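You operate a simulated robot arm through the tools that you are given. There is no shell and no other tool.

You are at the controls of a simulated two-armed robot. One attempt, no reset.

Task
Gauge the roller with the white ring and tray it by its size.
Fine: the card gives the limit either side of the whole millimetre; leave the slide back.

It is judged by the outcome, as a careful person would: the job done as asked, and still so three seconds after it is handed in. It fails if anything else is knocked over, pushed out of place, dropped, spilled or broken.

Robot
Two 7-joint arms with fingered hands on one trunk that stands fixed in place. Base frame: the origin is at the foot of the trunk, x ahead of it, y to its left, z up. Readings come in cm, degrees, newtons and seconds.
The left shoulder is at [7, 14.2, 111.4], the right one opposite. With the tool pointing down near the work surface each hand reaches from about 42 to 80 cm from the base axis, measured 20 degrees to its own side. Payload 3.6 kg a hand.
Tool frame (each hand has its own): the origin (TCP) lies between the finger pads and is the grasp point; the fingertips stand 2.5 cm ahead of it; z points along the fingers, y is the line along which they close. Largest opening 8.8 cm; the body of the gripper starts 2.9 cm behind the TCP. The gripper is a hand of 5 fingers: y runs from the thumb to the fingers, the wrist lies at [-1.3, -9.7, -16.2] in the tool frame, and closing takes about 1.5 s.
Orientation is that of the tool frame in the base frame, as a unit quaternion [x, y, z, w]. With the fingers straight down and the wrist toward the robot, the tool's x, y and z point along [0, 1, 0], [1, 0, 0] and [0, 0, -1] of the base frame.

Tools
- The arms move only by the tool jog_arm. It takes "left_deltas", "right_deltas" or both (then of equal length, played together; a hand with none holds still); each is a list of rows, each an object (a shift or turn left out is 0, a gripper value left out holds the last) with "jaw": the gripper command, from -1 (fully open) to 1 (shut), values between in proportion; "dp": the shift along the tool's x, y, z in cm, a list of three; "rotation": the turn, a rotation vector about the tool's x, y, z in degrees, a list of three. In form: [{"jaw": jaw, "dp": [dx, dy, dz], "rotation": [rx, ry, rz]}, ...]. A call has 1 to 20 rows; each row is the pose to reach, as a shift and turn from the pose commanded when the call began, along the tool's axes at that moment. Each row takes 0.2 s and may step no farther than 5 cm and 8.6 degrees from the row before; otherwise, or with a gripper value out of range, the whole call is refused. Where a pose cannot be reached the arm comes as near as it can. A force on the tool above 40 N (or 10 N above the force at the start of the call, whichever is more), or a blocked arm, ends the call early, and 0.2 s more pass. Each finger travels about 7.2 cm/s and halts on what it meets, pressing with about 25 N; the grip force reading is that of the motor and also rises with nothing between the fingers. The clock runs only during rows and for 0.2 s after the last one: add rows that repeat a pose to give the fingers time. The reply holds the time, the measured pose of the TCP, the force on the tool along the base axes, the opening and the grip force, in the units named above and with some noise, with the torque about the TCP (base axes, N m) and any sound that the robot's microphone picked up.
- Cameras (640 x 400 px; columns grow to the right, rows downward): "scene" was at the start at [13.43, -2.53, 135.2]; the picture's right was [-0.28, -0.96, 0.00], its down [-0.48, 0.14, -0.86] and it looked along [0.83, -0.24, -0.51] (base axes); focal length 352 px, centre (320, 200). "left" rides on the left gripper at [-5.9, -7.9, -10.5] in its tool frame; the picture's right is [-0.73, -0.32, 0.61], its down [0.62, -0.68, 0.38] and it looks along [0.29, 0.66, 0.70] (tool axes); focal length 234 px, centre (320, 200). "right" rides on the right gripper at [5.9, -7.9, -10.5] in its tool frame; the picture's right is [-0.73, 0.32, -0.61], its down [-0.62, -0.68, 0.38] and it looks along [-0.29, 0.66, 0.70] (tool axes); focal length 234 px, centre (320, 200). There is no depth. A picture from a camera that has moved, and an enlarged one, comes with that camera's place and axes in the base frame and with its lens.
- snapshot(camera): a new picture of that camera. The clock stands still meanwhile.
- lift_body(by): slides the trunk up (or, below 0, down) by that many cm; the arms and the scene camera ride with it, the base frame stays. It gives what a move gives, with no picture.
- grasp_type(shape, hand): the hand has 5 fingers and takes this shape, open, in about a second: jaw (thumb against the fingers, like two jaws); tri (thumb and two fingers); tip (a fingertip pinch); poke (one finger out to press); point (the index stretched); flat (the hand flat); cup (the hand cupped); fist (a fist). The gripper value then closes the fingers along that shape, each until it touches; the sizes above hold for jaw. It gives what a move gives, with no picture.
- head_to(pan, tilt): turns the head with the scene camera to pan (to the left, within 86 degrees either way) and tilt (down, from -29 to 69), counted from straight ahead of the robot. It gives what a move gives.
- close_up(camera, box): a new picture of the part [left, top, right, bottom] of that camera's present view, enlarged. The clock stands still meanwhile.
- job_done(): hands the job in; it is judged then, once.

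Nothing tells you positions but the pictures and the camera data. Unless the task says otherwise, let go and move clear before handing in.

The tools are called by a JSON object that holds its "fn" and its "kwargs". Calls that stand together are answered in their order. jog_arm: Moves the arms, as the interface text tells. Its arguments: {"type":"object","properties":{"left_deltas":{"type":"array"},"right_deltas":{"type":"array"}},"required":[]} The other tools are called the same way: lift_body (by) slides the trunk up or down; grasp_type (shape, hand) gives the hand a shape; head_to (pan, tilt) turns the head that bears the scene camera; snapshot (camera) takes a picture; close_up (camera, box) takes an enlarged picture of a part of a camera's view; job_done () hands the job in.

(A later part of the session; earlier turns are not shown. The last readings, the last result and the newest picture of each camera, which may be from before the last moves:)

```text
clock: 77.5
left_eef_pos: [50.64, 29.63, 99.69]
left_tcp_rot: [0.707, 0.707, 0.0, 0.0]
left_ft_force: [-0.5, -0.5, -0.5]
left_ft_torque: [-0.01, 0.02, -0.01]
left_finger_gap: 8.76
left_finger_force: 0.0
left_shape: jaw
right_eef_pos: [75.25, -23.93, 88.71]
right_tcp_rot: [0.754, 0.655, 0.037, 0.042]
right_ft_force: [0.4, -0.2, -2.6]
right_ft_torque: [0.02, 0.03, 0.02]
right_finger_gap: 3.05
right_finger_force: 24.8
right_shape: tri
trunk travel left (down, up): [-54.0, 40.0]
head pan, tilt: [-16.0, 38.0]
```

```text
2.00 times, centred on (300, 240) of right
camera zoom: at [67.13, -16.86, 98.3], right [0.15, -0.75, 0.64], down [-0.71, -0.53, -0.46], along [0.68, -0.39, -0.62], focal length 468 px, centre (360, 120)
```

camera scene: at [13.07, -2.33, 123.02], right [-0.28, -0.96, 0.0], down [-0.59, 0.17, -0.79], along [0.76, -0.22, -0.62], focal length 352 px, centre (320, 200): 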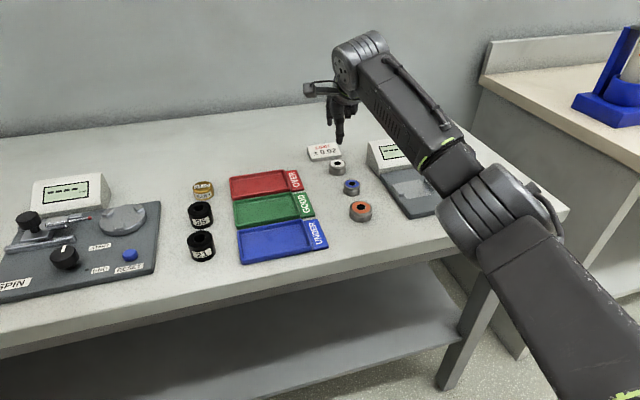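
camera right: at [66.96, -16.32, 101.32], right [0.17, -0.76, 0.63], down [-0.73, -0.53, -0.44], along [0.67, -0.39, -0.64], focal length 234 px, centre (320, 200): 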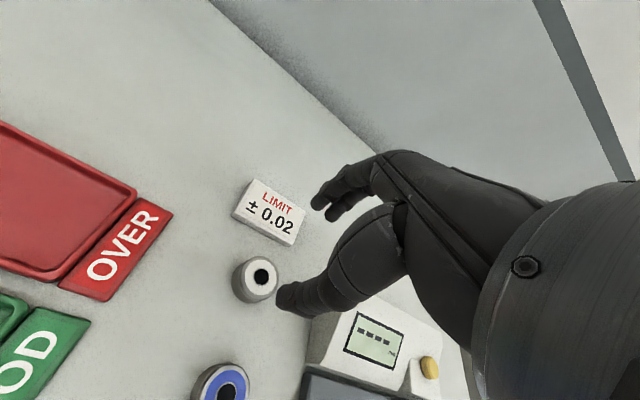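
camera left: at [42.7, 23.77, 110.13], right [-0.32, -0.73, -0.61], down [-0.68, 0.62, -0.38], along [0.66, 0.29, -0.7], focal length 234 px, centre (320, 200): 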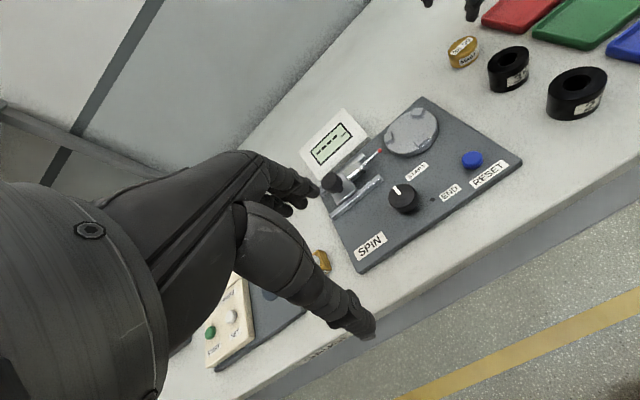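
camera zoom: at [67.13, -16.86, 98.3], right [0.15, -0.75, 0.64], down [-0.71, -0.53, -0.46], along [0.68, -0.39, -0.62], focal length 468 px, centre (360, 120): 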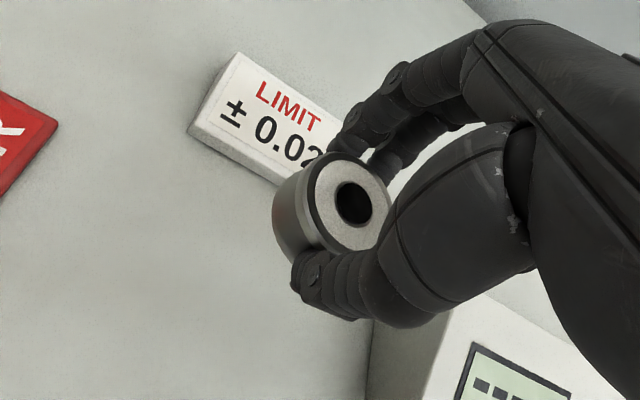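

The white-ring roller is held well (about 2 N). I'll carry it up and over to above the gauge pad, straightening the hand on the way.

{"fn": "jog_arm", "kwargs": {"right_deltas": [{"dp": [-1.27, -1.49, -3.19], "rotation": [2.2, 0.15, -2.7]}, {"dp": [-4.16, -3.82, -5.97], "rotation": [4.4, 0.3, -5.4]}, {"dp": [-7.12, -6.8, -7.32], "rotation": [6.5, 0.45, -8]}, {"dp": [-10.44, -8.85, -7.55], "rotation": [6.5, 0.45, -8]}, {"dp": [-13.26, -10.26, -7.71], "rotation": [6.5, 0.45, -8]}, {"dp": [-13.26, -10.26, -7.71], "rotation": [6.5, 0.45, -8]}]}}

{"fn": "head_to", "kwargs": {"pan": -28, "tilt": 38}}

{"fn": "close_up", "kwargs": {"camera": "scene", "box": [290, 60, 430, 210]}}

{"fn": "close_up", "kwargs": {"camera": "right", "box": [150, 130, 390, 400]}}

```text
clock: 78.8
left_eef_pos: [50.63, 29.68, 99.6]
left_tcp_rot: [0.707, 0.707, 0.0, 0.0]
left_ft_force: [0.3, 0.2, 0.7]
left_ft_torque: [0.01, -0.01, -0.03]
left_finger_gap: 8.79
left_finger_force: 0.0
left_shape: jaw
right_eef_pos: [62.37, -35.76, 95.29]
right_tcp_rot: [0.707, 0.707, -0.001, -0.001]
right_ft_force: [0.0, -0.5, -1.4]
right_ft_torque: [0.0, 0.0, 0.01]
right_finger_gap: 3.01
right_finger_force: 25.1
right_shape: tri
trunk travel left (down, up): [-54.0, 40.0]
head pan, tilt: [-16.0, 38.0]
```

```text
clock: 79.6
left_eef_pos: [50.64, 29.67, 99.65]
left_tcp_rot: [0.707, 0.707, 0.0, 0.002]
left_ft_force: [0.1, -0.5, 0.6]
left_ft_torque: [0.0, -0.02, -0.01]
left_finger_gap: 8.78
left_finger_force: 0.0
left_shape: jaw
right_eef_pos: [62.3, -35.89, 95.47]
right_tcp_rot: [0.707, 0.707, 0.0, 0.0]
right_ft_force: [1.1, -0.4, -1.1]
right_ft_torque: [0.02, -0.02, 0.02]
right_finger_gap: 3.01
right_finger_force: 25.4
right_shape: tri
trunk travel left (down, up): [-54.0, 40.0]
head pan, tilt: [-28.0, 38.0]
```

```text
2.67 times, centred on (360, 135) of scene
camera zoom: at [12.41, -4.03, 123.02], right [-0.47, -0.88, 0.0], down [-0.54, 0.29, -0.79], along [0.7, -0.37, -0.62], focal length 938 px, centre (213, 373)
```

zoom: 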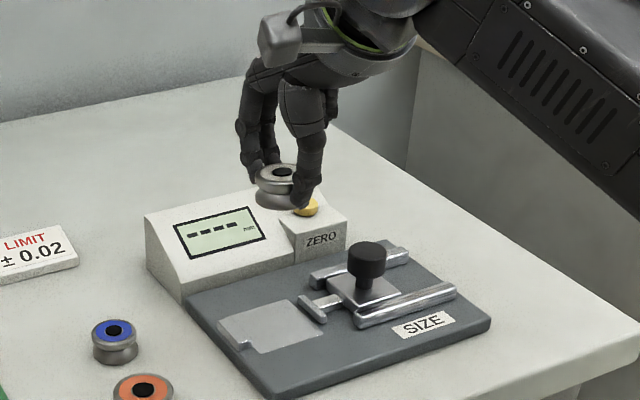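

```text
1.48 times, centred on (270, 265) of right
camera zoom: at [54.45, -29.87, 105.78], right [0.32, -0.73, 0.61], down [-0.68, -0.62, -0.38], along [0.66, -0.29, -0.7], focal length 347 px, centre (394, 104)
```

zoom: 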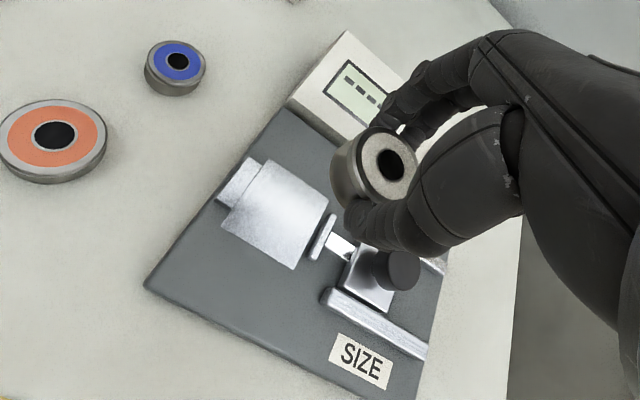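

The roller is above the pad. I'll descend to just above the pad along the same line used for the master.

{"fn": "jog_arm", "kwargs": {"right_deltas": [{"dp": [0.2, 0, 2.5]}, {"dp": [0.35, 0, 5.0]}, {"dp": [0.35, 0, 7.2]}, {"dp": [0.35, 0, 9.0]}, {"dp": [0.35, 0, 9.9]}, {"dp": [0.35, 0, 9.9]}]}}

{"fn": "close_up", "kwargs": {"camera": "scene", "box": [310, 120, 390, 200]}}

```text
clock: 81.0
left_eef_pos: [50.6, 29.57, 99.76]
left_tcp_rot: [0.707, 0.707, 0.0, 0.0]
left_ft_force: [-0.5, -0.4, 1.5]
left_ft_torque: [-0.02, -0.02, -0.03]
left_finger_gap: 8.8
left_finger_force: 0.1
left_shape: jaw
right_eef_pos: [62.29, -35.54, 85.19]
right_tcp_rot: [0.707, 0.708, 0.001, -0.001]
right_ft_force: [0.3, 0.3, -1.6]
right_ft_torque: [0.0, -0.02, 0.01]
right_finger_gap: 3.01
right_finger_force: 24.6
right_shape: tri
trunk travel left (down, up): [-54.0, 40.0]
head pan, tilt: [-28.0, 38.0]
```

```text
5.00 times, centred on (350, 160) of scene
camera zoom: at [12.41, -4.03, 123.02], right [-0.47, -0.88, 0.0], down [-0.54, 0.29, -0.79], along [0.7, -0.37, -0.62], focal length 1758 px, centre (170, 400)
```

zoom: 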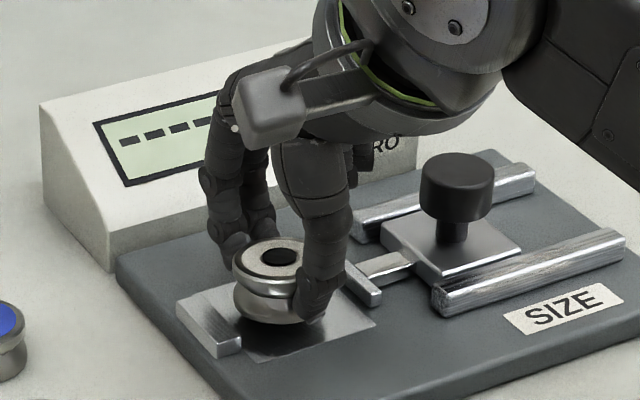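

{"fn": "jog_arm", "kwargs": {"right_deltas": [{"dp": [0, 0, 0.15]}, {"dp": [0, 0, 0.3]}, {"dp": [0, 0, 0.4]}, {"dp": [0, 0, 0.4]}]}}

{"fn": "close_up", "kwargs": {"camera": "scene", "box": [310, 120, 390, 200]}}

```text
clock: 82.0
left_eef_pos: [50.63, 29.57, 99.65]
left_tcp_rot: [0.707, 0.707, -0.001, 0.0]
left_ft_force: [0.3, 0.0, -0.2]
left_ft_torque: [-0.01, -0.02, -0.03]
left_finger_gap: 8.75
left_finger_force: 0.0
left_shape: jaw
right_eef_pos: [62.22, -35.42, 84.79]
right_tcp_rot: [0.707, 0.707, 0.0, 0.001]
right_ft_force: [0.2, -0.2, -1.4]
right_ft_torque: [-0.01, 0.03, -0.02]
right_finger_gap: 3.01
right_finger_force: 24.8
right_shape: tri
trunk travel left (down, up): [-54.0, 40.0]
head pan, tilt: [-28.0, 38.0]
```

```text
5.00 times, centred on (350, 160) of scene
camera zoom: at [12.41, -4.03, 123.02], right [-0.47, -0.88, 0.0], down [-0.54, 0.29, -0.79], along [0.7, -0.37, -0.62], focal length 1758 px, centre (170, 400)
```

zoom: 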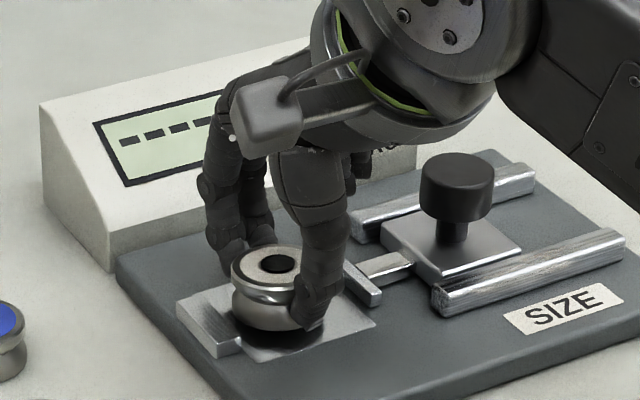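

{"fn": "jog_arm", "kwargs": {"right_deltas": [{"dp": [0, 0, 0.1]}, {"dp": [0, 0, 0.2]}, {"dp": [0, 0, 0.2]}]}}

```text
clock: 82.8
left_eef_pos: [50.6, 29.6, 99.53]
left_tcp_rot: [0.707, 0.708, 0.0, 0.0]
left_ft_force: [-0.5, -1.2, -0.1]
left_ft_torque: [0.03, 0.02, 0.03]
left_finger_gap: 8.78
left_finger_force: 0.1
left_shape: jaw
right_eef_pos: [62.2, -35.33, 84.55]
right_tcp_rot: [0.707, 0.707, 0.0, -0.001]
right_ft_force: [0.0, -0.2, -1.2]
right_ft_torque: [0.0, 0.05, 0.03]
right_finger_gap: 2.99
right_finger_force: 25.0
right_shape: tri
trunk travel left (down, up): [-54.0, 40.0]
head pan, tilt: [-28.0, 38.0]
```

{"fn": "jog_arm", "kwargs": {"right_deltas": [{"dp": [0, 0, 0.08]}, {"dp": [0, 0, 0.16]}, {"dp": [0, 0, 0.16]}]}}

{"fn": "close_up", "kwargs": {"camera": "scene", "box": [310, 130, 390, 200]}}

```text
clock: 83.6
left_eef_pos: [50.57, 29.71, 99.67]
left_tcp_rot: [0.707, 0.707, 0.0, -0.001]
left_ft_force: [0.1, 0.4, 0.4]
left_ft_torque: [-0.01, 0.0, 0.02]
left_finger_gap: 8.8
left_finger_force: 0.0
left_shape: jaw
right_eef_pos: [62.31, -35.32, 84.54]
right_tcp_rot: [0.707, 0.707, 0.0, 0.001]
right_ft_force: [0.5, -0.4, 1.8]
right_ft_torque: [0.01, -0.07, 0.0]
right_finger_gap: 3.03
right_finger_force: 24.9
right_shape: tri
trunk travel left (down, up): [-54.0, 40.0]
head pan, tilt: [-28.0, 38.0]
```

```text
5.71 times, centred on (350, 165) of scene
camera zoom: at [12.35, -4.0, 123.03], right [-0.47, -0.88, 0.0], down [-0.54, 0.29, -0.79], along [0.7, -0.37, -0.62], focal length 2010 px, centre (149, 400)
```

zoom: 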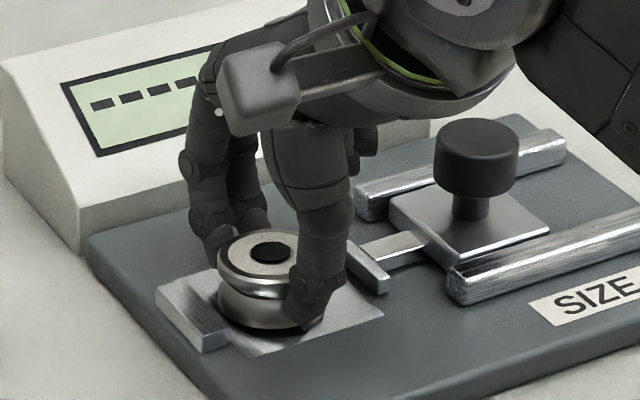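

Contact with the pad (+1.8 N). I'll release the roller slowly and check it sits flat.

{"fn": "jog_arm", "kwargs": {"right_deltas": [{"jaw": 0.25}, {"jaw": 0.15}, {"jaw": 0.0}, {"jaw": -0.15}, {"jaw": -0.3}, {"jaw": -0.3}]}}

{"fn": "close_up", "kwargs": {"camera": "scene", "box": [310, 130, 390, 200]}}

```text
clock: 85.0
left_eef_pos: [50.66, 29.57, 99.68]
left_tcp_rot: [0.707, 0.707, 0.0, 0.0]
left_ft_force: [0.1, -0.5, -0.5]
left_ft_torque: [-0.02, 0.01, -0.01]
left_finger_gap: 8.77
left_finger_force: 0.0
left_shape: jaw
right_eef_pos: [62.34, -35.33, 84.53]
right_tcp_rot: [0.707, 0.707, 0.0, 0.0]
right_ft_force: [0.1, -0.3, -0.5]
right_ft_torque: [-0.02, 0.01, -0.01]
right_finger_gap: 5.69
right_finger_force: 0.0
right_shape: tri
trunk travel left (down, up): [-54.0, 40.0]
head pan, tilt: [-28.0, 38.0]
```

```text
5.71 times, centred on (350, 165) of scene
camera zoom: at [12.39, -4.02, 123.02], right [-0.47, -0.88, 0.0], down [-0.54, 0.29, -0.79], along [0.7, -0.37, -0.62], focal length 2010 px, centre (149, 400)
```

zoom: 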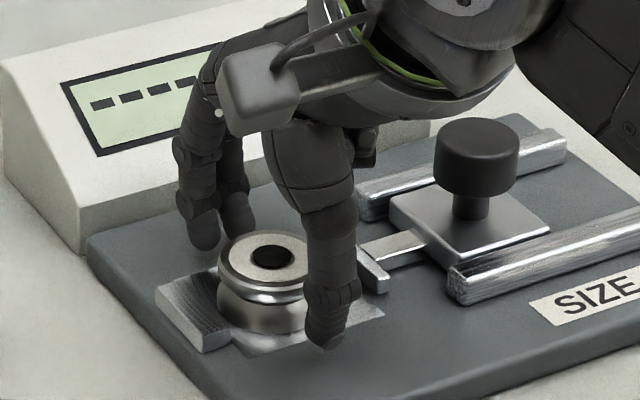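

The roller stands flat on the pad. I'll lift off and move to the slide knob.

{"fn": "jog_arm", "kwargs": {"right_deltas": [{"dp": [0, 0, -1.5]}, {"dp": [0, 0, -4.2]}, {"dp": [0, 0, -7.0]}, {"dp": [-3, 0, -7.0]}, {"dp": [-6, 0, -7.0]}, {"dp": [-8.5, 0, -7.0]}, {"dp": [-8.5, 0, -7.0]}]}}

{"fn": "close_up", "kwargs": {"camera": "scene", "box": [300, 90, 420, 210]}}

```text
clock: 86.6
left_eef_pos: [50.68, 29.51, 99.63]
left_tcp_rot: [0.707, 0.707, -0.001, 0.0]
left_ft_force: [-0.2, 0.5, 0.5]
left_ft_torque: [-0.01, 0.01, -0.01]
left_finger_gap: 8.77
left_finger_force: 0.0
left_shape: jaw
right_eef_pos: [62.37, -43.75, 91.47]
right_tcp_rot: [0.707, 0.707, 0.0, 0.001]
right_ft_force: [-0.4, -0.2, -0.6]
right_ft_torque: [-0.03, 0.0, -0.01]
right_finger_gap: 5.74
right_finger_force: 0.0
right_shape: tri
trunk travel left (down, up): [-54.0, 40.0]
head pan, tilt: [-28.0, 38.0]
```

```text
3.33 times, centred on (360, 150) of scene
camera zoom: at [12.39, -4.0, 123.02], right [-0.47, -0.88, 0.0], down [-0.54, 0.29, -0.79], along [0.7, -0.37, -0.62], focal length 1172 px, centre (187, 367)
```

zoom: 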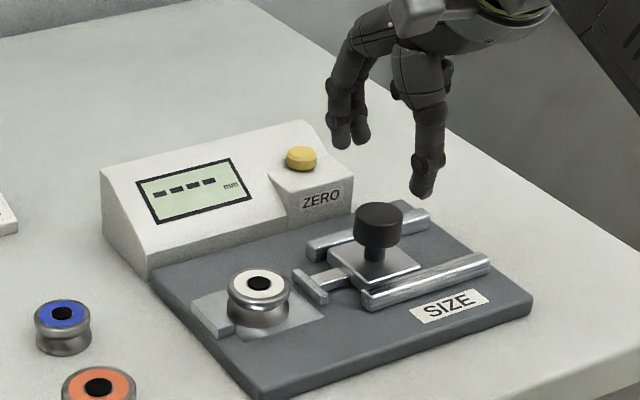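

{"fn": "jog_arm", "kwargs": {"right_deltas": [{"dp": [0, 0, 1.5]}, {"dp": [0, 0, 3.0]}, {"dp": [0, 0, 4.3]}, {"dp": [0, 0, 5.2]}, {"dp": [0, 0, 5.2]}, {"jaw": 0.0, "dp": [0, 0, 5.2]}, {"jaw": 0.3, "dp": [0, 0, 5.2]}, {"jaw": 0.6, "dp": [0, 0, 5.2]}, {"jaw": 0.8, "dp": [0, 0, 5.2]}, {"jaw": 0.8, "dp": [0, 0, 5.2]}, {"jaw": 0.8, "dp": [0, 0, 5.2]}, {"jaw": 0.8, "dp": [0, 0, 5.2]}]}}

{"fn": "close_up", "kwargs": {"camera": "scene", "box": [300, 90, 420, 210]}}

```text
clock: 89.2
left_eef_pos: [50.58, 29.78, 99.56]
left_tcp_rot: [0.708, 0.707, 0.0, 0.0]
left_ft_force: [0.0, -0.6, 0.6]
left_ft_torque: [0.0, 0.02, 0.02]
left_finger_gap: 8.76
left_finger_force: 0.0
left_shape: jaw
right_eef_pos: [62.17, -43.82, 86.14]
right_tcp_rot: [0.707, 0.708, -0.001, 0.0]
right_ft_force: [1.2, 2.6, -2.0]
right_ft_torque: [0.04, -0.05, 0.02]
right_finger_gap: 2.21
right_finger_force: 24.8
right_shape: tri
trunk travel left (down, up): [-54.0, 40.0]
head pan, tilt: [-28.0, 38.0]
```

```text
3.33 times, centred on (360, 150) of scene
camera zoom: at [12.45, -3.98, 123.02], right [-0.47, -0.88, 0.0], down [-0.54, 0.29, -0.79], along [0.7, -0.37, -0.62], focal length 1172 px, centre (187, 367)
```

zoom: 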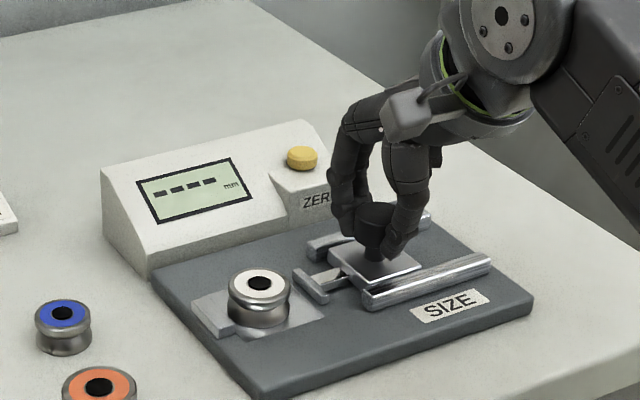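

The knob is gripped. I'll advance the slide to near contact.

{"fn": "jog_arm", "kwargs": {"right_deltas": [{"dp": [0.2, 0, 0]}, {"dp": [0.4, 0, 0]}, {"dp": [0.6, 0, 0]}, {"dp": [0.8, 0, 0]}, {"dp": [1.0, 0, 0]}, {"dp": [1.2, 0, 0]}, {"dp": [1.4, 0, 0]}, {"dp": [1.55, 0, 0]}, {"dp": [1.7, 0, 0]}, {"dp": [1.85, 0, 0]}, {"dp": [1.95, 0, 0]}, {"dp": [1.95, 0, 0]}]}}

{"fn": "close_up", "kwargs": {"camera": "scene", "box": [300, 100, 400, 200]}}

```text
clock: 91.8
left_eef_pos: [50.57, 29.61, 99.65]
left_tcp_rot: [0.707, 0.707, 0.001, -0.001]
left_ft_force: [0.1, 0.5, -0.2]
left_ft_torque: [0.01, 0.01, 0.01]
left_finger_gap: 8.78
left_finger_force: 0.1
left_shape: jaw
right_eef_pos: [62.46, -42.03, 86.28]
right_tcp_rot: [0.707, 0.708, 0.001, -0.002]
right_ft_force: [-6.5, 1.2, -11.8]
right_ft_torque: [0.07, 0.14, 0.01]
right_finger_gap: 2.04
right_finger_force: 25.0
right_shape: tri
trunk travel left (down, up): [-54.0, 40.0]
head pan, tilt: [-28.0, 38.0]
```

```text
4.00 times, centred on (350, 150) of scene
camera zoom: at [12.46, -4.12, 123.01], right [-0.47, -0.88, 0.0], down [-0.54, 0.29, -0.79], along [0.7, -0.37, -0.62], focal length 1407 px, centre (200, 400)
```

zoom: 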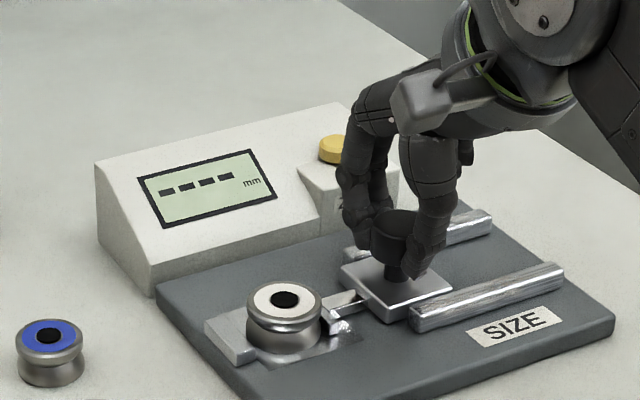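

The jaw has reached the roller. There's some vertical strain on the hand, so I'll relax it 1 mm downward and continue in fine steps.

{"fn": "jog_arm", "kwargs": {"right_deltas": [{"dp": [0, 0, 0.1]}, {"dp": [0.06, 0, 0.15]}, {"dp": [0.12, 0, 0.15]}, {"dp": [0.18, 0, 0.15]}, {"dp": [0.18, 0, 0.15]}]}}

{"fn": "close_up", "kwargs": {"camera": "scene", "box": [300, 100, 400, 200]}}

```text
clock: 93.0
left_eef_pos: [50.72, 29.64, 99.64]
left_tcp_rot: [0.707, 0.708, 0.0, -0.001]
left_ft_force: [-0.6, -0.2, 0.0]
left_ft_torque: [0.02, -0.02, 0.02]
left_finger_gap: 8.78
left_finger_force: 0.2
left_shape: jaw
right_eef_pos: [62.36, -41.59, 86.22]
right_tcp_rot: [0.707, 0.707, 0.001, -0.001]
right_ft_force: [1.0, 1.1, -4.8]
right_ft_torque: [0.05, 0.04, 0.01]
right_finger_gap: 2.06
right_finger_force: 25.6
right_shape: tri
trunk travel left (down, up): [-54.0, 40.0]
head pan, tilt: [-28.0, 38.0]
```

```text
4.00 times, centred on (350, 150) of scene
camera zoom: at [12.48, -4.02, 123.02], right [-0.47, -0.88, 0.0], down [-0.54, 0.29, -0.79], along [0.7, -0.37, -0.62], focal length 1407 px, centre (200, 400)
```

zoom: 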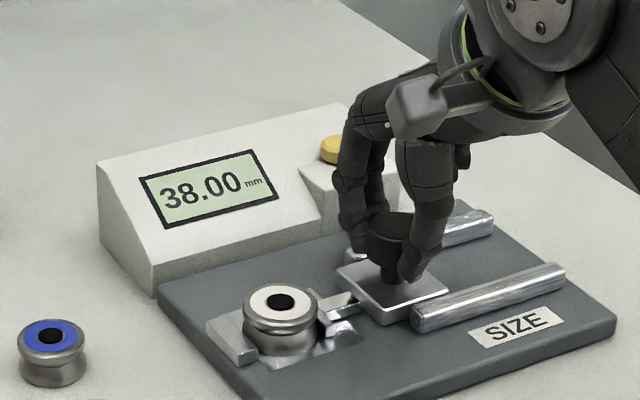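

The display shows a reading; I'll zoom in, then press slightly more to confirm it's stable.

{"fn": "close_up", "kwargs": {"camera": "scene", "box": [304, 130, 349, 162]}}

{"fn": "jog_arm", "kwargs": {"right_deltas": [{"dp": [0.05, 0, 0]}, {"dp": [0.1, 0, 0]}, {"dp": [0.1, 0, 0]}, {"dp": [0.1, 0, 0]}]}}

{"fn": "close_up", "kwargs": {"camera": "scene", "box": [304, 130, 349, 162]}}

{"fn": "close_up", "kwargs": {"camera": "scene", "box": [310, 145, 380, 200]}}

```text
12.50 times, centred on (326, 146) of scene
camera zoom: at [12.48, -4.02, 123.02], right [-0.47, -0.88, 0.0], down [-0.54, 0.29, -0.79], along [0.7, -0.37, -0.62], focal length 4396 px, centre (239, 875)
```

zoom: 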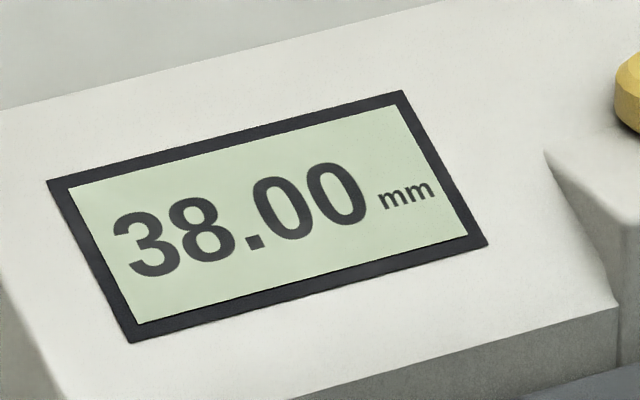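

```text
clock: 94.0
left_eef_pos: [50.73, 29.6, 99.63]
left_tcp_rot: [0.707, 0.707, -0.001, 0.0]
left_ft_force: [0.0, 0.3, -0.2]
left_ft_torque: [-0.02, 0.0, 0.01]
left_finger_gap: 8.78
left_finger_force: 0.1
left_shape: jaw
right_eef_pos: [62.34, -41.44, 86.13]
right_tcp_rot: [0.707, 0.707, 0.0, 0.0]
right_ft_force: [1.4, 1.5, -1.8]
right_ft_torque: [0.01, -0.01, 0.06]
right_finger_gap: 2.05
right_finger_force: 25.3
right_shape: tri
trunk travel left (down, up): [-54.0, 40.0]
head pan, tilt: [-28.0, 38.0]
```

```text
12.50 times, centred on (326, 146) of scene
camera zoom: at [12.45, -4.01, 123.02], right [-0.47, -0.88, 0.0], down [-0.54, 0.29, -0.79], along [0.7, -0.37, -0.62], focal length 4396 px, centre (239, 875)
```

zoom: 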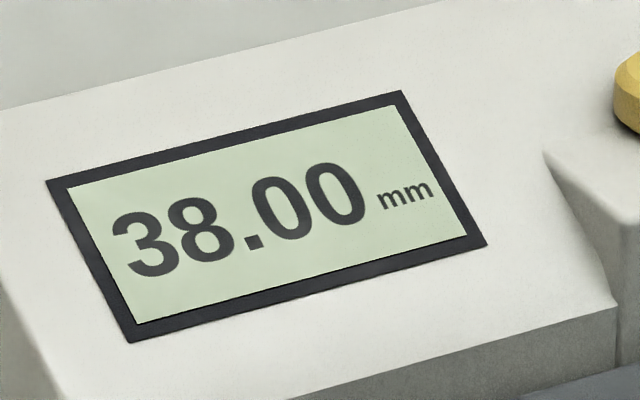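

```text
7.27 times, centred on (345, 172) of scene
camera zoom: at [12.45, -4.01, 123.02], right [-0.47, -0.88, 0.0], down [-0.54, 0.29, -0.79], along [0.7, -0.37, -0.62], focal length 2558 px, centre (138, 400)
```

zoom: 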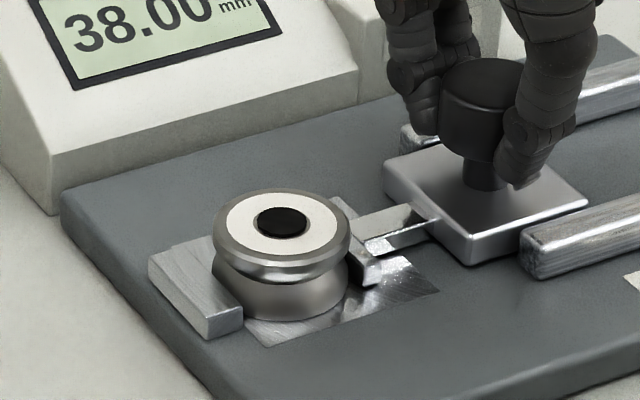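

It reads 38.00 steadily with the roller between anvil and jaw. I'll press a touch firmer to be sure the roller is fully seated against the anvil.

{"fn": "jog_arm", "kwargs": {"right_deltas": [{"dp": [0.05, 0, 0]}, {"dp": [0.1, 0, 0]}, {"dp": [0.15, 0, 0]}, {"dp": [0.2, 0, 0]}, {"dp": [0.2, 0, 0]}]}}

{"fn": "close_up", "kwargs": {"camera": "scene", "box": [304, 130, 349, 162]}}

{"fn": "close_up", "kwargs": {"camera": "scene", "box": [310, 145, 380, 200]}}

```text
clock: 95.2
left_eef_pos: [50.74, 29.68, 99.64]
left_tcp_rot: [0.706, 0.708, 0.0, 0.0]
left_ft_force: [0.8, -0.4, 0.0]
left_ft_torque: [-0.03, -0.04, -0.02]
left_finger_gap: 8.77
left_finger_force: 0.1
left_shape: jaw
right_eef_pos: [62.24, -41.46, 86.05]
right_tcp_rot: [0.707, 0.707, 0.0, 0.001]
right_ft_force: [3.5, -0.6, 0.4]
right_ft_torque: [-0.02, -0.07, -0.02]
right_finger_gap: 2.09
right_finger_force: 25.0
right_shape: tri
trunk travel left (down, up): [-54.0, 40.0]
head pan, tilt: [-28.0, 38.0]
```

```text
12.50 times, centred on (326, 146) of scene
camera zoom: at [12.47, -4.03, 123.01], right [-0.47, -0.88, 0.0], down [-0.54, 0.29, -0.79], along [0.7, -0.37, -0.62], focal length 4396 px, centre (239, 875)
```

zoom: 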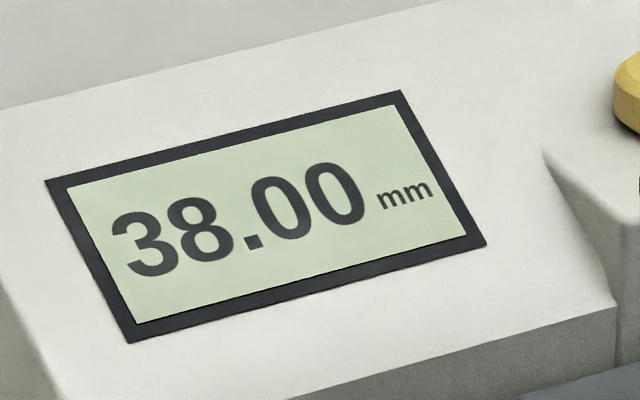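

```text
7.27 times, centred on (345, 172) of scene
camera zoom: at [12.47, -4.03, 123.01], right [-0.47, -0.88, 0.0], down [-0.54, 0.29, -0.79], along [0.7, -0.37, -0.62], focal length 2558 px, centre (138, 400)
```

zoom: 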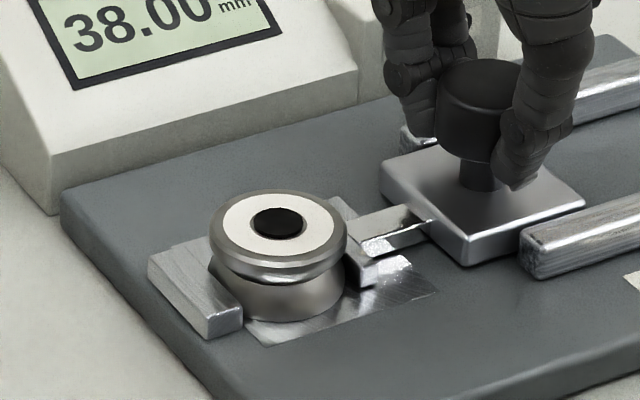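

The roller shifted about a millimetre more to the anvil, so I'll press a little further and hold for a couple of seconds to make sure the reading is settled.

{"fn": "jog_arm", "kwargs": {"right_deltas": [{"dp": [0.05, 0, 0]}, {"dp": [0.1, 0, 0]}, {"dp": [0.15, 0, 0]}, {"dp": [0.2, 0, 0]}, {"dp": [0.2, 0, 0]}, {"dp": [0.2, 0, 0]}, {"dp": [0.2, 0, 0]}, {"dp": [0.2, 0, 0]}, {"dp": [0.2, 0, 0]}, {"dp": [0.2, 0, 0]}, {"dp": [0.2, 0, 0]}, {"dp": [0.2, 0, 0]}]}}

{"fn": "close_up", "kwargs": {"camera": "scene", "box": [304, 130, 349, 162]}}

{"fn": "close_up", "kwargs": {"camera": "scene", "box": [310, 145, 380, 200]}}

```text
clock: 97.8
left_eef_pos: [50.62, 29.57, 99.66]
left_tcp_rot: [0.707, 0.707, 0.001, -0.001]
left_ft_force: [-0.2, 0.7, -0.5]
left_ft_torque: [-0.03, -0.01, -0.01]
left_finger_gap: 8.76
left_finger_force: 0.0
left_shape: jaw
right_eef_pos: [62.32, -41.3, 86.13]
right_tcp_rot: [0.707, 0.707, 0.0, -0.001]
right_ft_force: [1.5, -7.8, 0.7]
right_ft_torque: [-0.16, -0.05, -0.07]
right_finger_gap: 2.12
right_finger_force: 25.3
right_shape: tri
trunk travel left (down, up): [-54.0, 40.0]
head pan, tilt: [-28.0, 38.0]
```

```text
12.50 times, centred on (326, 146) of scene
camera zoom: at [12.4, -4.14, 123.02], right [-0.47, -0.88, 0.0], down [-0.54, 0.29, -0.79], along [0.7, -0.37, -0.62], focal length 4396 px, centre (239, 875)
```

zoom: 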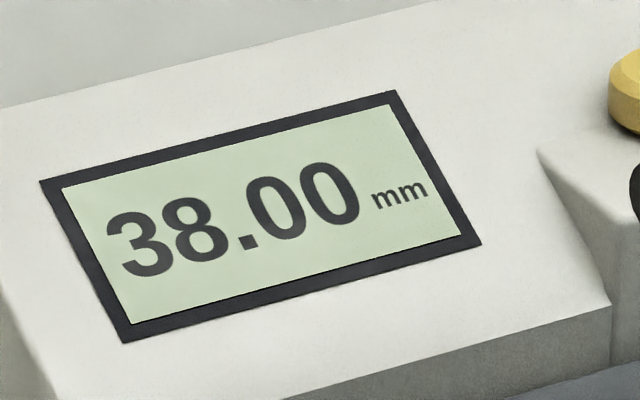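

```text
7.27 times, centred on (345, 172) of scene
camera zoom: at [12.4, -4.14, 123.02], right [-0.47, -0.88, 0.0], down [-0.54, 0.29, -0.79], along [0.7, -0.37, -0.62], focal length 2558 px, centre (138, 400)
```

zoom: 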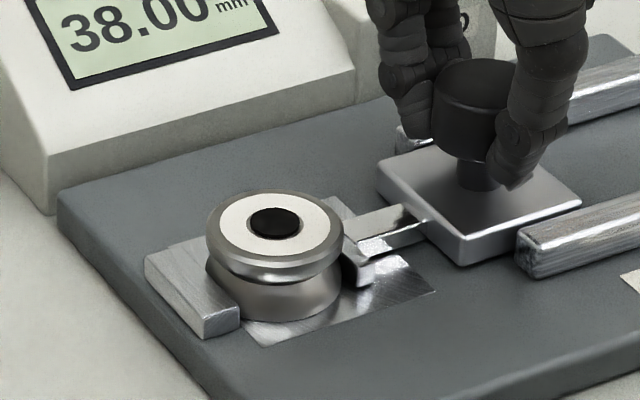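

The reading holds at 38.00 mm under firm contact: deviation 0.00, within ±0.02, so the roller is GOOD. I'll draw the slide fully back.

{"fn": "jog_arm", "kwargs": {"right_deltas": [{"dp": [-0.3, 0, 0]}, {"dp": [-0.7, 0, 0]}, {"dp": [-1.1, 0, 0]}, {"dp": [-1.5, 0, 0]}, {"dp": [-1.9, 0, 0]}, {"dp": [-2.3, 0, 0]}, {"dp": [-2.65, 0, 0]}, {"dp": [-2.65, 0, 0]}]}}

{"fn": "close_up", "kwargs": {"camera": "scene", "box": [300, 90, 420, 210]}}

```text
clock: 99.6
left_eef_pos: [50.56, 29.65, 99.63]
left_tcp_rot: [0.707, 0.707, 0.0, 0.001]
left_ft_force: [0.2, -0.5, 0.4]
left_ft_torque: [-0.05, -0.02, -0.02]
left_finger_gap: 8.75
left_finger_force: 0.1
left_shape: jaw
right_eef_pos: [62.26, -43.75, 86.16]
right_tcp_rot: [0.707, 0.707, 0.0, 0.0]
right_ft_force: [-0.2, 2.6, -0.9]
right_ft_torque: [0.02, -0.03, 0.05]
right_finger_gap: 2.14
right_finger_force: 24.9
right_shape: tri
trunk travel left (down, up): [-54.0, 40.0]
head pan, tilt: [-28.0, 38.0]
```

```text
3.33 times, centred on (360, 150) of scene
camera zoom: at [12.41, -3.98, 123.02], right [-0.47, -0.88, 0.0], down [-0.54, 0.29, -0.79], along [0.7, -0.37, -0.62], focal length 1172 px, centre (187, 367)
```

zoom: 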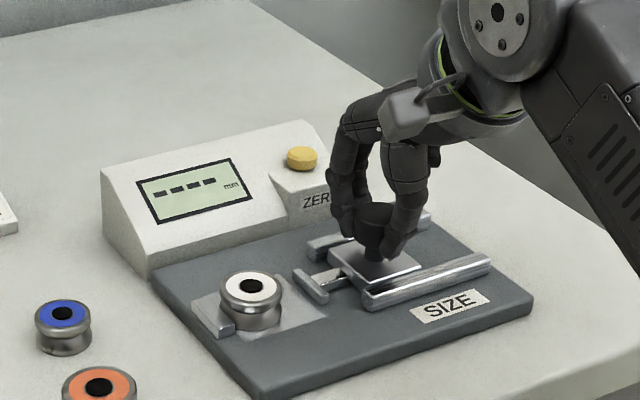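

{"fn": "jog_arm", "kwargs": {"right_deltas": [{"dp": [-0.1, 0, 0]}, {"dp": [-0.2, 0, 0]}, {"dp": [-0.2, 0, 0]}]}}

{"fn": "close_up", "kwargs": {"camera": "scene", "box": [300, 90, 420, 210]}}

```text
clock: 100.4
left_eef_pos: [50.65, 29.73, 99.62]
left_tcp_rot: [0.707, 0.707, -0.001, 0.001]
left_ft_force: [0.3, -1.3, -0.5]
left_ft_torque: [0.0, -0.01, -0.03]
left_finger_gap: 8.77
left_finger_force: 0.3
left_shape: jaw
right_eef_pos: [62.36, -43.87, 86.17]
right_tcp_rot: [0.706, 0.709, 0.0, 0.0]
right_ft_force: [-5.3, 11.0, -6.8]
right_ft_torque: [0.17, 0.11, 0.08]
right_finger_gap: 2.07
right_finger_force: 24.9
right_shape: tri
trunk travel left (down, up): [-54.0, 40.0]
head pan, tilt: [-28.0, 38.0]
```

```text
3.33 times, centred on (360, 150) of scene
camera zoom: at [12.39, -3.87, 123.02], right [-0.47, -0.88, 0.0], down [-0.54, 0.29, -0.79], along [0.7, -0.37, -0.62], focal length 1172 px, centre (187, 367)
```

zoom: 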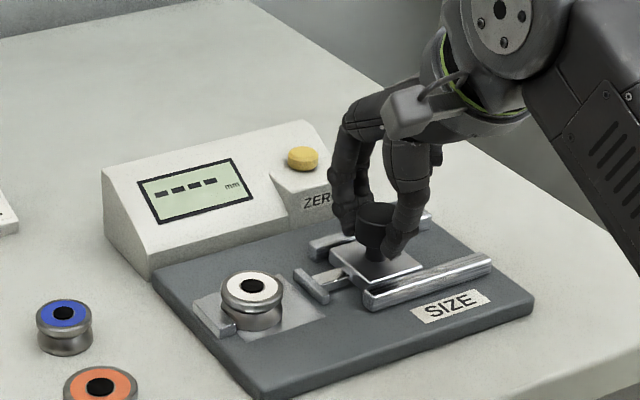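

The slide is against its rear stop. I'll relax, release the knob, and move over to the roller.

{"fn": "jog_arm", "kwargs": {"right_deltas": [{"dp": [0.15, 0, 0]}, {"jaw": 0.2, "dp": [0.15, 0, 0]}, {"jaw": -0.3, "dp": [0.15, 0, 0]}, {"dp": [0.15, 0, 0]}, {"dp": [0.15, 0, 0]}, {"dp": [0.15, 0, -2.0]}, {"dp": [0.15, 0, -5.5]}, {"dp": [3, 0, -5.5]}, {"dp": [6, 0, -5.5]}, {"dp": [8.75, 0, -5.5]}, {"dp": [8.75, 0, -5.5]}]}}

{"fn": "close_up", "kwargs": {"camera": "scene", "box": [300, 90, 420, 210]}}

```text
clock: 102.8
left_eef_pos: [50.64, 29.66, 99.63]
left_tcp_rot: [0.707, 0.707, 0.0, 0.001]
left_ft_force: [-0.1, 0.1, 0.0]
left_ft_torque: [-0.01, 0.0, 0.01]
left_finger_gap: 8.78
left_finger_force: 0.0
left_shape: jaw
right_eef_pos: [62.17, -35.37, 91.39]
right_tcp_rot: [0.707, 0.707, 0.0, -0.001]
right_ft_force: [-0.1, 0.7, 0.2]
right_ft_torque: [0.02, -0.03, 0.02]
right_finger_gap: 5.7
right_finger_force: 0.1
right_shape: tri
trunk travel left (down, up): [-54.0, 40.0]
head pan, tilt: [-28.0, 38.0]
```

```text
3.33 times, centred on (360, 150) of scene
camera zoom: at [12.37, -4.06, 123.02], right [-0.47, -0.88, 0.0], down [-0.54, 0.29, -0.79], along [0.7, -0.37, -0.62], focal length 1172 px, centre (187, 367)
```

zoom: 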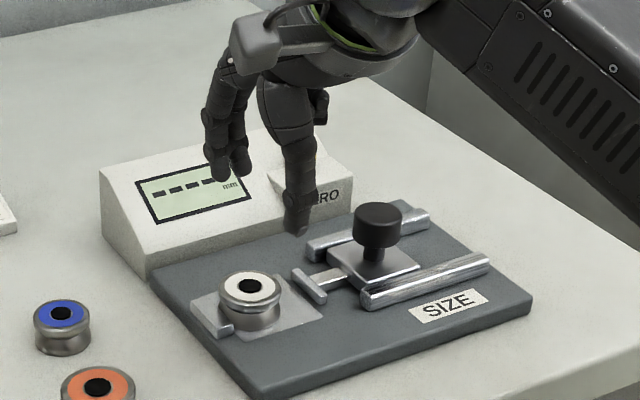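

{"fn": "jog_arm", "kwargs": {"right_deltas": [{"dp": [0.3, 0.1, 2.0]}, {"dp": [0.42, 0.1, 4.0]}, {"dp": [0.42, 0.1, 5.8]}, {"dp": [0.42, 0.1, 6.85]}, {"dp": [0.42, 0.1, 6.85]}]}}

{"fn": "close_up", "kwargs": {"camera": "scene", "box": [310, 120, 390, 200]}}

```text
clock: 104.0
left_eef_pos: [50.59, 29.58, 99.73]
left_tcp_rot: [0.707, 0.707, 0.0, 0.0]
left_ft_force: [-0.8, 0.0, 0.5]
left_ft_torque: [-0.03, 0.01, 0.01]
left_finger_gap: 8.77
left_finger_force: 0.1
left_shape: jaw
right_eef_pos: [62.51, -34.72, 84.56]
right_tcp_rot: [0.707, 0.707, 0.0, 0.0]
right_ft_force: [0.3, -0.1, -0.1]
right_ft_torque: [0.02, -0.01, 0.0]
right_finger_gap: 5.67
right_finger_force: 0.0
right_shape: tri
trunk travel left (down, up): [-54.0, 40.0]
head pan, tilt: [-28.0, 38.0]
```

```text
5.00 times, centred on (350, 160) of scene
camera zoom: at [12.39, -4.01, 123.02], right [-0.47, -0.88, 0.0], down [-0.54, 0.29, -0.79], along [0.7, -0.37, -0.62], focal length 1758 px, centre (170, 400)
```

zoom: 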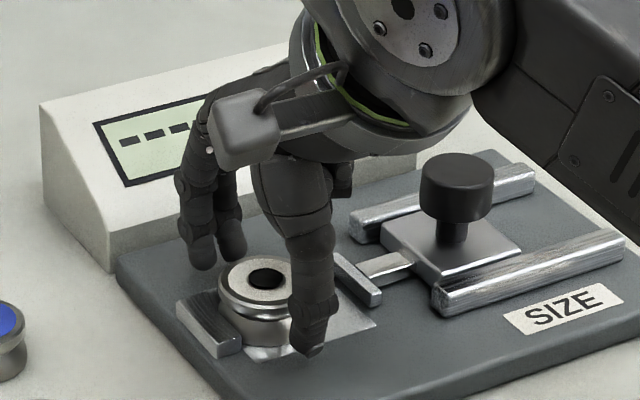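

The fingers straddle the roller. I'll grip and lift it.

{"fn": "jog_arm", "kwargs": {"right_deltas": [{"jaw": 0.0}, {"jaw": 0.2}, {"jaw": 0.4}, {"jaw": 0.4}, {"jaw": 0.4}, {"jaw": 0.4}, {"dp": [0, 0, -0.5]}, {"dp": [-0.2, 0, -2]}, {"dp": [-0.2, 0, -5]}, {"dp": [-0.2, 0, -8]}, {"dp": [-0.2, 0, -10]}, {"dp": [-0.2, 0, -10]}]}}

{"fn": "close_up", "kwargs": {"camera": "scene", "box": [290, 60, 430, 210]}}

```text
clock: 106.6
left_eef_pos: [50.73, 29.6, 99.57]
left_tcp_rot: [0.707, 0.707, 0.0, 0.0]
left_ft_force: [0.6, 0.1, -1.0]
left_ft_torque: [-0.02, -0.01, 0.02]
left_finger_gap: 8.79
left_finger_force: 0.1
left_shape: jaw
right_eef_pos: [62.26, -35.2, 94.86]
right_tcp_rot: [0.707, 0.707, 0.0, -0.002]
right_ft_force: [0.4, -0.7, -1.0]
right_ft_torque: [-0.02, -0.02, -0.01]
right_finger_gap: 3.02
right_finger_force: 25.3
right_shape: tri
trunk travel left (down, up): [-54.0, 40.0]
head pan, tilt: [-28.0, 38.0]
```

```text
2.67 times, centred on (360, 135) of scene
camera zoom: at [12.42, -4.05, 123.02], right [-0.47, -0.88, 0.0], down [-0.54, 0.29, -0.79], along [0.7, -0.37, -0.62], focal length 938 px, centre (213, 373)
```

zoom: 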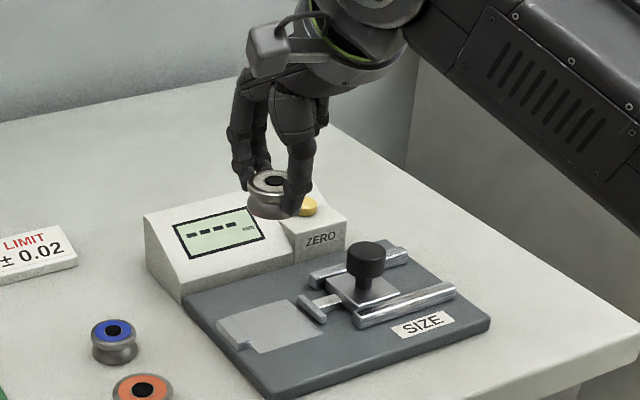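

The roller is held again and the gauge is clear. Before placing it, I'll look closely at the GOOD tray to judge its rim height and interior size.

{"fn": "head_to", "kwargs": {"pan": -5, "tilt": 40}}

{"fn": "snapshot", "kwargs": {"camera": "scene"}}

{"fn": "close_up", "kwargs": {"camera": "scene", "box": [270, 120, 420, 235]}}

{"fn": "snapshot", "kwargs": {"camera": "right"}}

{"fn": "snapshot", "kwargs": {"camera": "left"}}

```text
clock: 107.5
left_eef_pos: [50.63, 29.65, 99.75]
left_tcp_rot: [0.707, 0.707, 0.0, 0.0]
left_ft_force: [-0.9, -1.0, -0.3]
left_ft_torque: [0.0, 0.01, 0.0]
left_finger_gap: 8.77
left_finger_force: 0.0
left_shape: jaw
right_eef_pos: [62.45, -35.18, 94.86]
right_tcp_rot: [0.708, 0.707, 0.0, 0.0]
right_ft_force: [1.7, -0.6, -1.8]
right_ft_torque: [-0.01, 0.0, -0.02]
right_finger_gap: 3.02
right_finger_force: 24.9
right_shape: tri
trunk travel left (down, up): [-54.0, 40.0]
head pan, tilt: [-5.0, 40.0]
```

```text
taken
camera scene: at [13.26, -0.73, 122.72], right [-0.09, -1.0, 0.0], down [-0.64, 0.06, -0.77], along [0.76, -0.07, -0.64], focal length 352 px, centre (320, 200)
```

scene: 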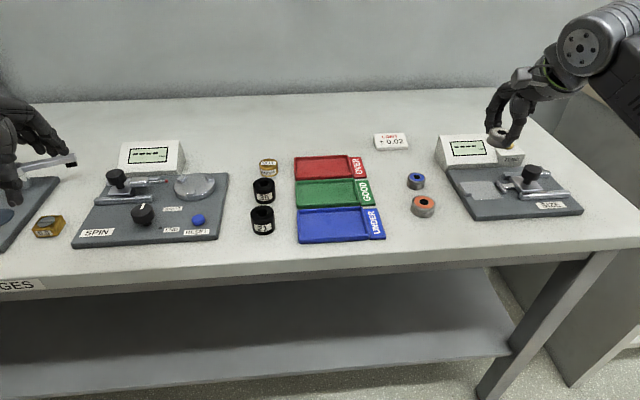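

```text
3.48 times, centred on (345, 178) of scene
camera zoom: at [13.26, -0.73, 122.72], right [-0.09, -1.0, 0.0], down [-0.64, 0.06, -0.77], along [0.76, -0.07, -0.64], focal length 1223 px, centre (233, 278)
```

zoom: 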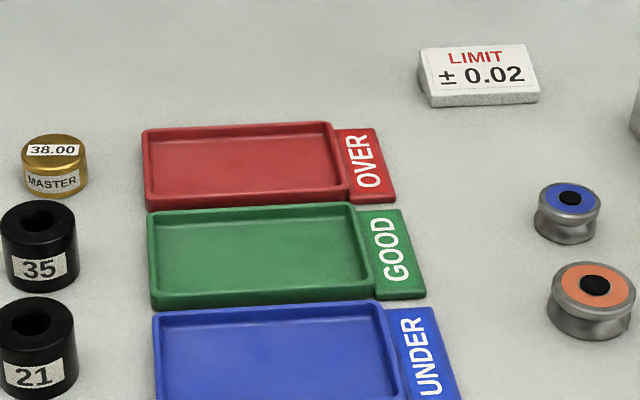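

```text
taken
camera right: at [54.54, -29.27, 105.31], right [0.32, -0.73, 0.61], down [-0.68, -0.62, -0.38], along [0.66, -0.29, -0.7], focal length 234 px, centre (320, 200)
```

right: 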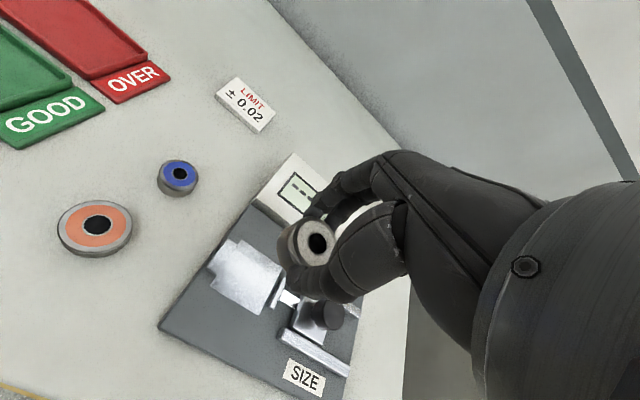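

```text
taken
camera left: at [42.7, 23.82, 110.12], right [-0.32, -0.73, -0.61], down [-0.68, 0.62, -0.38], along [0.66, 0.29, -0.7], focal length 234 px, centre (320, 200)
```

left: 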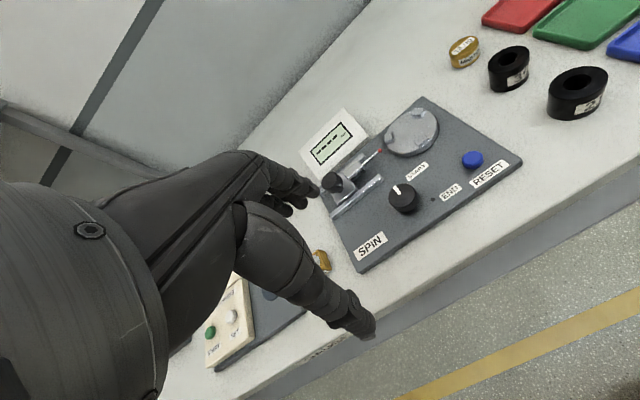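

The GOOD tray's interior spans about x 62–68.6, y −1 to −12, with a low rim (~0.7 cm), below my fingertips when the roller touches down. I'll carry the roller over its centre at (65.2, -6.8).

{"fn": "jog_arm", "kwargs": {"right_deltas": [{"dp": [4.1, 0.4, 0]}, {"dp": [8.2, 0.8, 0]}, {"dp": [12.3, 1.2, 0]}, {"dp": [16.4, 1.6, 0]}, {"dp": [20.5, 2.0, 0]}, {"dp": [24.6, 2.4, 0]}, {"dp": [28.4, 2.85, 0]}, {"dp": [28.4, 2.85, 3]}, {"dp": [28.4, 2.85, 6]}, {"dp": [28.4, 2.85, 8.5]}, {"dp": [28.4, 2.85, 8.5]}]}}

{"fn": "close_up", "kwargs": {"camera": "scene", "box": [270, 100, 420, 235]}}

{"fn": "close_up", "kwargs": {"camera": "right", "box": [150, 130, 390, 400]}}

```text
clock: 109.9
left_eef_pos: [50.62, 29.67, 99.75]
left_tcp_rot: [0.707, 0.707, 0.0, 0.001]
left_ft_force: [0.3, 0.9, 0.3]
left_ft_torque: [0.03, 0.01, -0.01]
left_finger_gap: 8.79
left_finger_force: 0.0
left_shape: jaw
right_eef_pos: [65.38, -6.59, 86.11]
right_tcp_rot: [0.707, 0.707, 0.0, 0.0]
right_ft_force: [0.5, 0.1, -1.6]
right_ft_torque: [0.0, -0.04, -0.01]
right_finger_gap: 3.02
right_finger_force: 24.5
right_shape: tri
trunk travel left (down, up): [-54.0, 40.0]
head pan, tilt: [-5.0, 40.0]
```

```text
2.96 times, centred on (345, 168) of scene
camera zoom: at [13.24, -0.68, 122.72], right [-0.09, -1.0, 0.0], down [-0.64, 0.06, -0.77], along [0.76, -0.07, -0.64], focal length 1042 px, centre (246, 296)
```

zoom: 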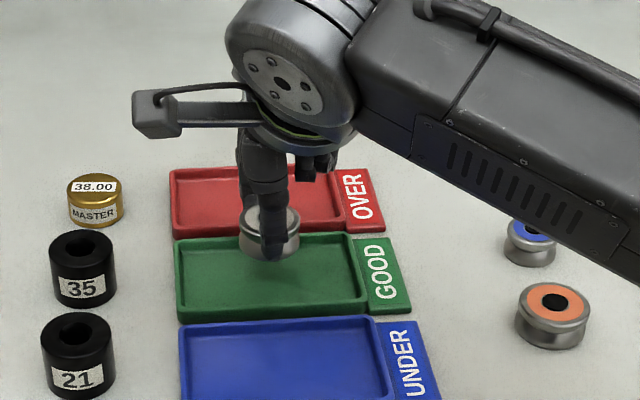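

```text
1.48 times, centred on (270, 265) of right
camera zoom: at [57.53, -0.76, 96.66], right [0.32, -0.73, 0.61], down [-0.68, -0.62, -0.38], along [0.66, -0.29, -0.7], focal length 347 px, centre (394, 104)
```

zoom: 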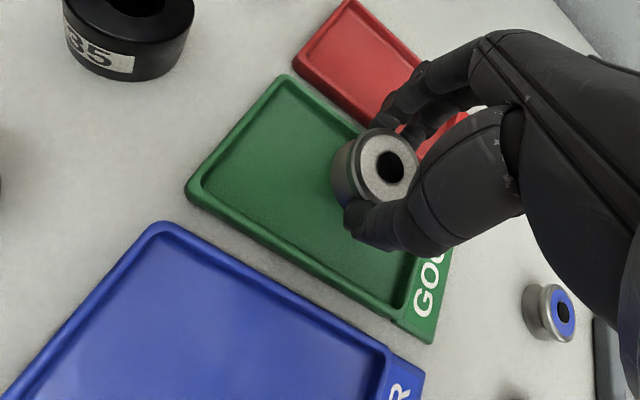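

The roller is right above the middle of the GOOD tray. I'll lower it slowly.

{"fn": "jog_arm", "kwargs": {"right_deltas": [{"dp": [0, 0, 0.7]}, {"dp": [0, 0, 1.4]}, {"dp": [0, 0, 1.9]}, {"dp": [0, 0, 2.1]}, {"dp": [0, 0, 2.1]}]}}

{"fn": "close_up", "kwargs": {"camera": "scene", "box": [280, 130, 400, 230]}}

{"fn": "close_up", "kwargs": {"camera": "right", "box": [150, 130, 390, 400]}}

```text
clock: 111.1
left_eef_pos: [50.55, 29.56, 99.63]
left_tcp_rot: [0.707, 0.707, 0.0, -0.001]
left_ft_force: [0.8, -0.5, -0.6]
left_ft_torque: [-0.02, -0.01, 0.0]
left_finger_gap: 8.75
left_finger_force: 0.0
left_shape: jaw
right_eef_pos: [65.36, -6.71, 84.17]
right_tcp_rot: [0.707, 0.707, 0.0, 0.0]
right_ft_force: [0.1, -0.8, -0.7]
right_ft_torque: [0.0, 0.01, 0.05]
right_finger_gap: 3.04
right_finger_force: 25.2
right_shape: tri
trunk travel left (down, up): [-54.0, 40.0]
head pan, tilt: [-5.0, 40.0]
```

```text
4.00 times, centred on (340, 180) of scene
camera zoom: at [13.27, -0.7, 122.72], right [-0.09, -1.0, 0.0], down [-0.64, 0.06, -0.77], along [0.76, -0.07, -0.64], focal length 1407 px, centre (240, 280)
```

zoom: 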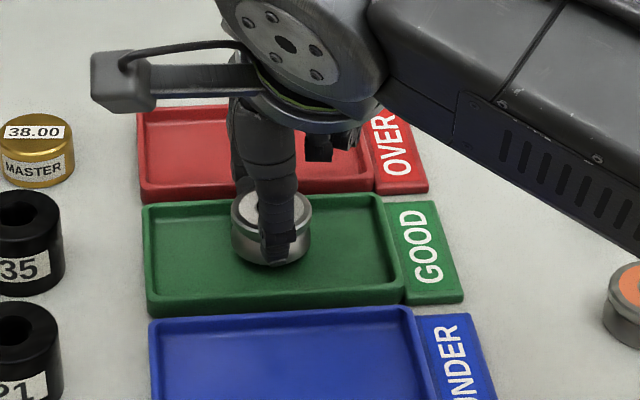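

```text
1.48 times, centred on (270, 265) of right
camera zoom: at [57.63, -0.78, 94.66], right [0.32, -0.73, 0.61], down [-0.68, -0.62, -0.38], along [0.66, -0.29, -0.7], focal length 347 px, centre (394, 104)
```

zoom: 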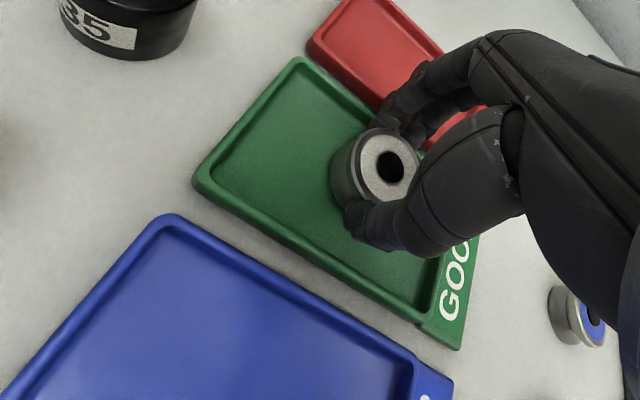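

{"fn": "jog_arm", "kwargs": {"right_deltas": [{"dp": [0, 0, 0.15]}, {"dp": [0, 0, 0.3]}, {"dp": [0, 0, 0.4]}, {"dp": [0, 0, 0.4]}]}}

```text
clock: 112.1
left_eef_pos: [50.63, 29.7, 99.67]
left_tcp_rot: [0.706, 0.708, -0.001, -0.001]
left_ft_force: [1.3, -0.8, -0.1]
left_ft_torque: [-0.01, -0.01, 0.07]
left_finger_gap: 8.78
left_finger_force: 0.0
left_shape: jaw
right_eef_pos: [65.32, -6.65, 83.9]
right_tcp_rot: [0.708, 0.707, -0.001, 0.0]
right_ft_force: [0.7, -0.3, -1.8]
right_ft_torque: [-0.01, 0.01, -0.01]
right_finger_gap: 3.0
right_finger_force: 25.4
right_shape: tri
trunk travel left (down, up): [-54.0, 40.0]
head pan, tilt: [-5.0, 40.0]
```

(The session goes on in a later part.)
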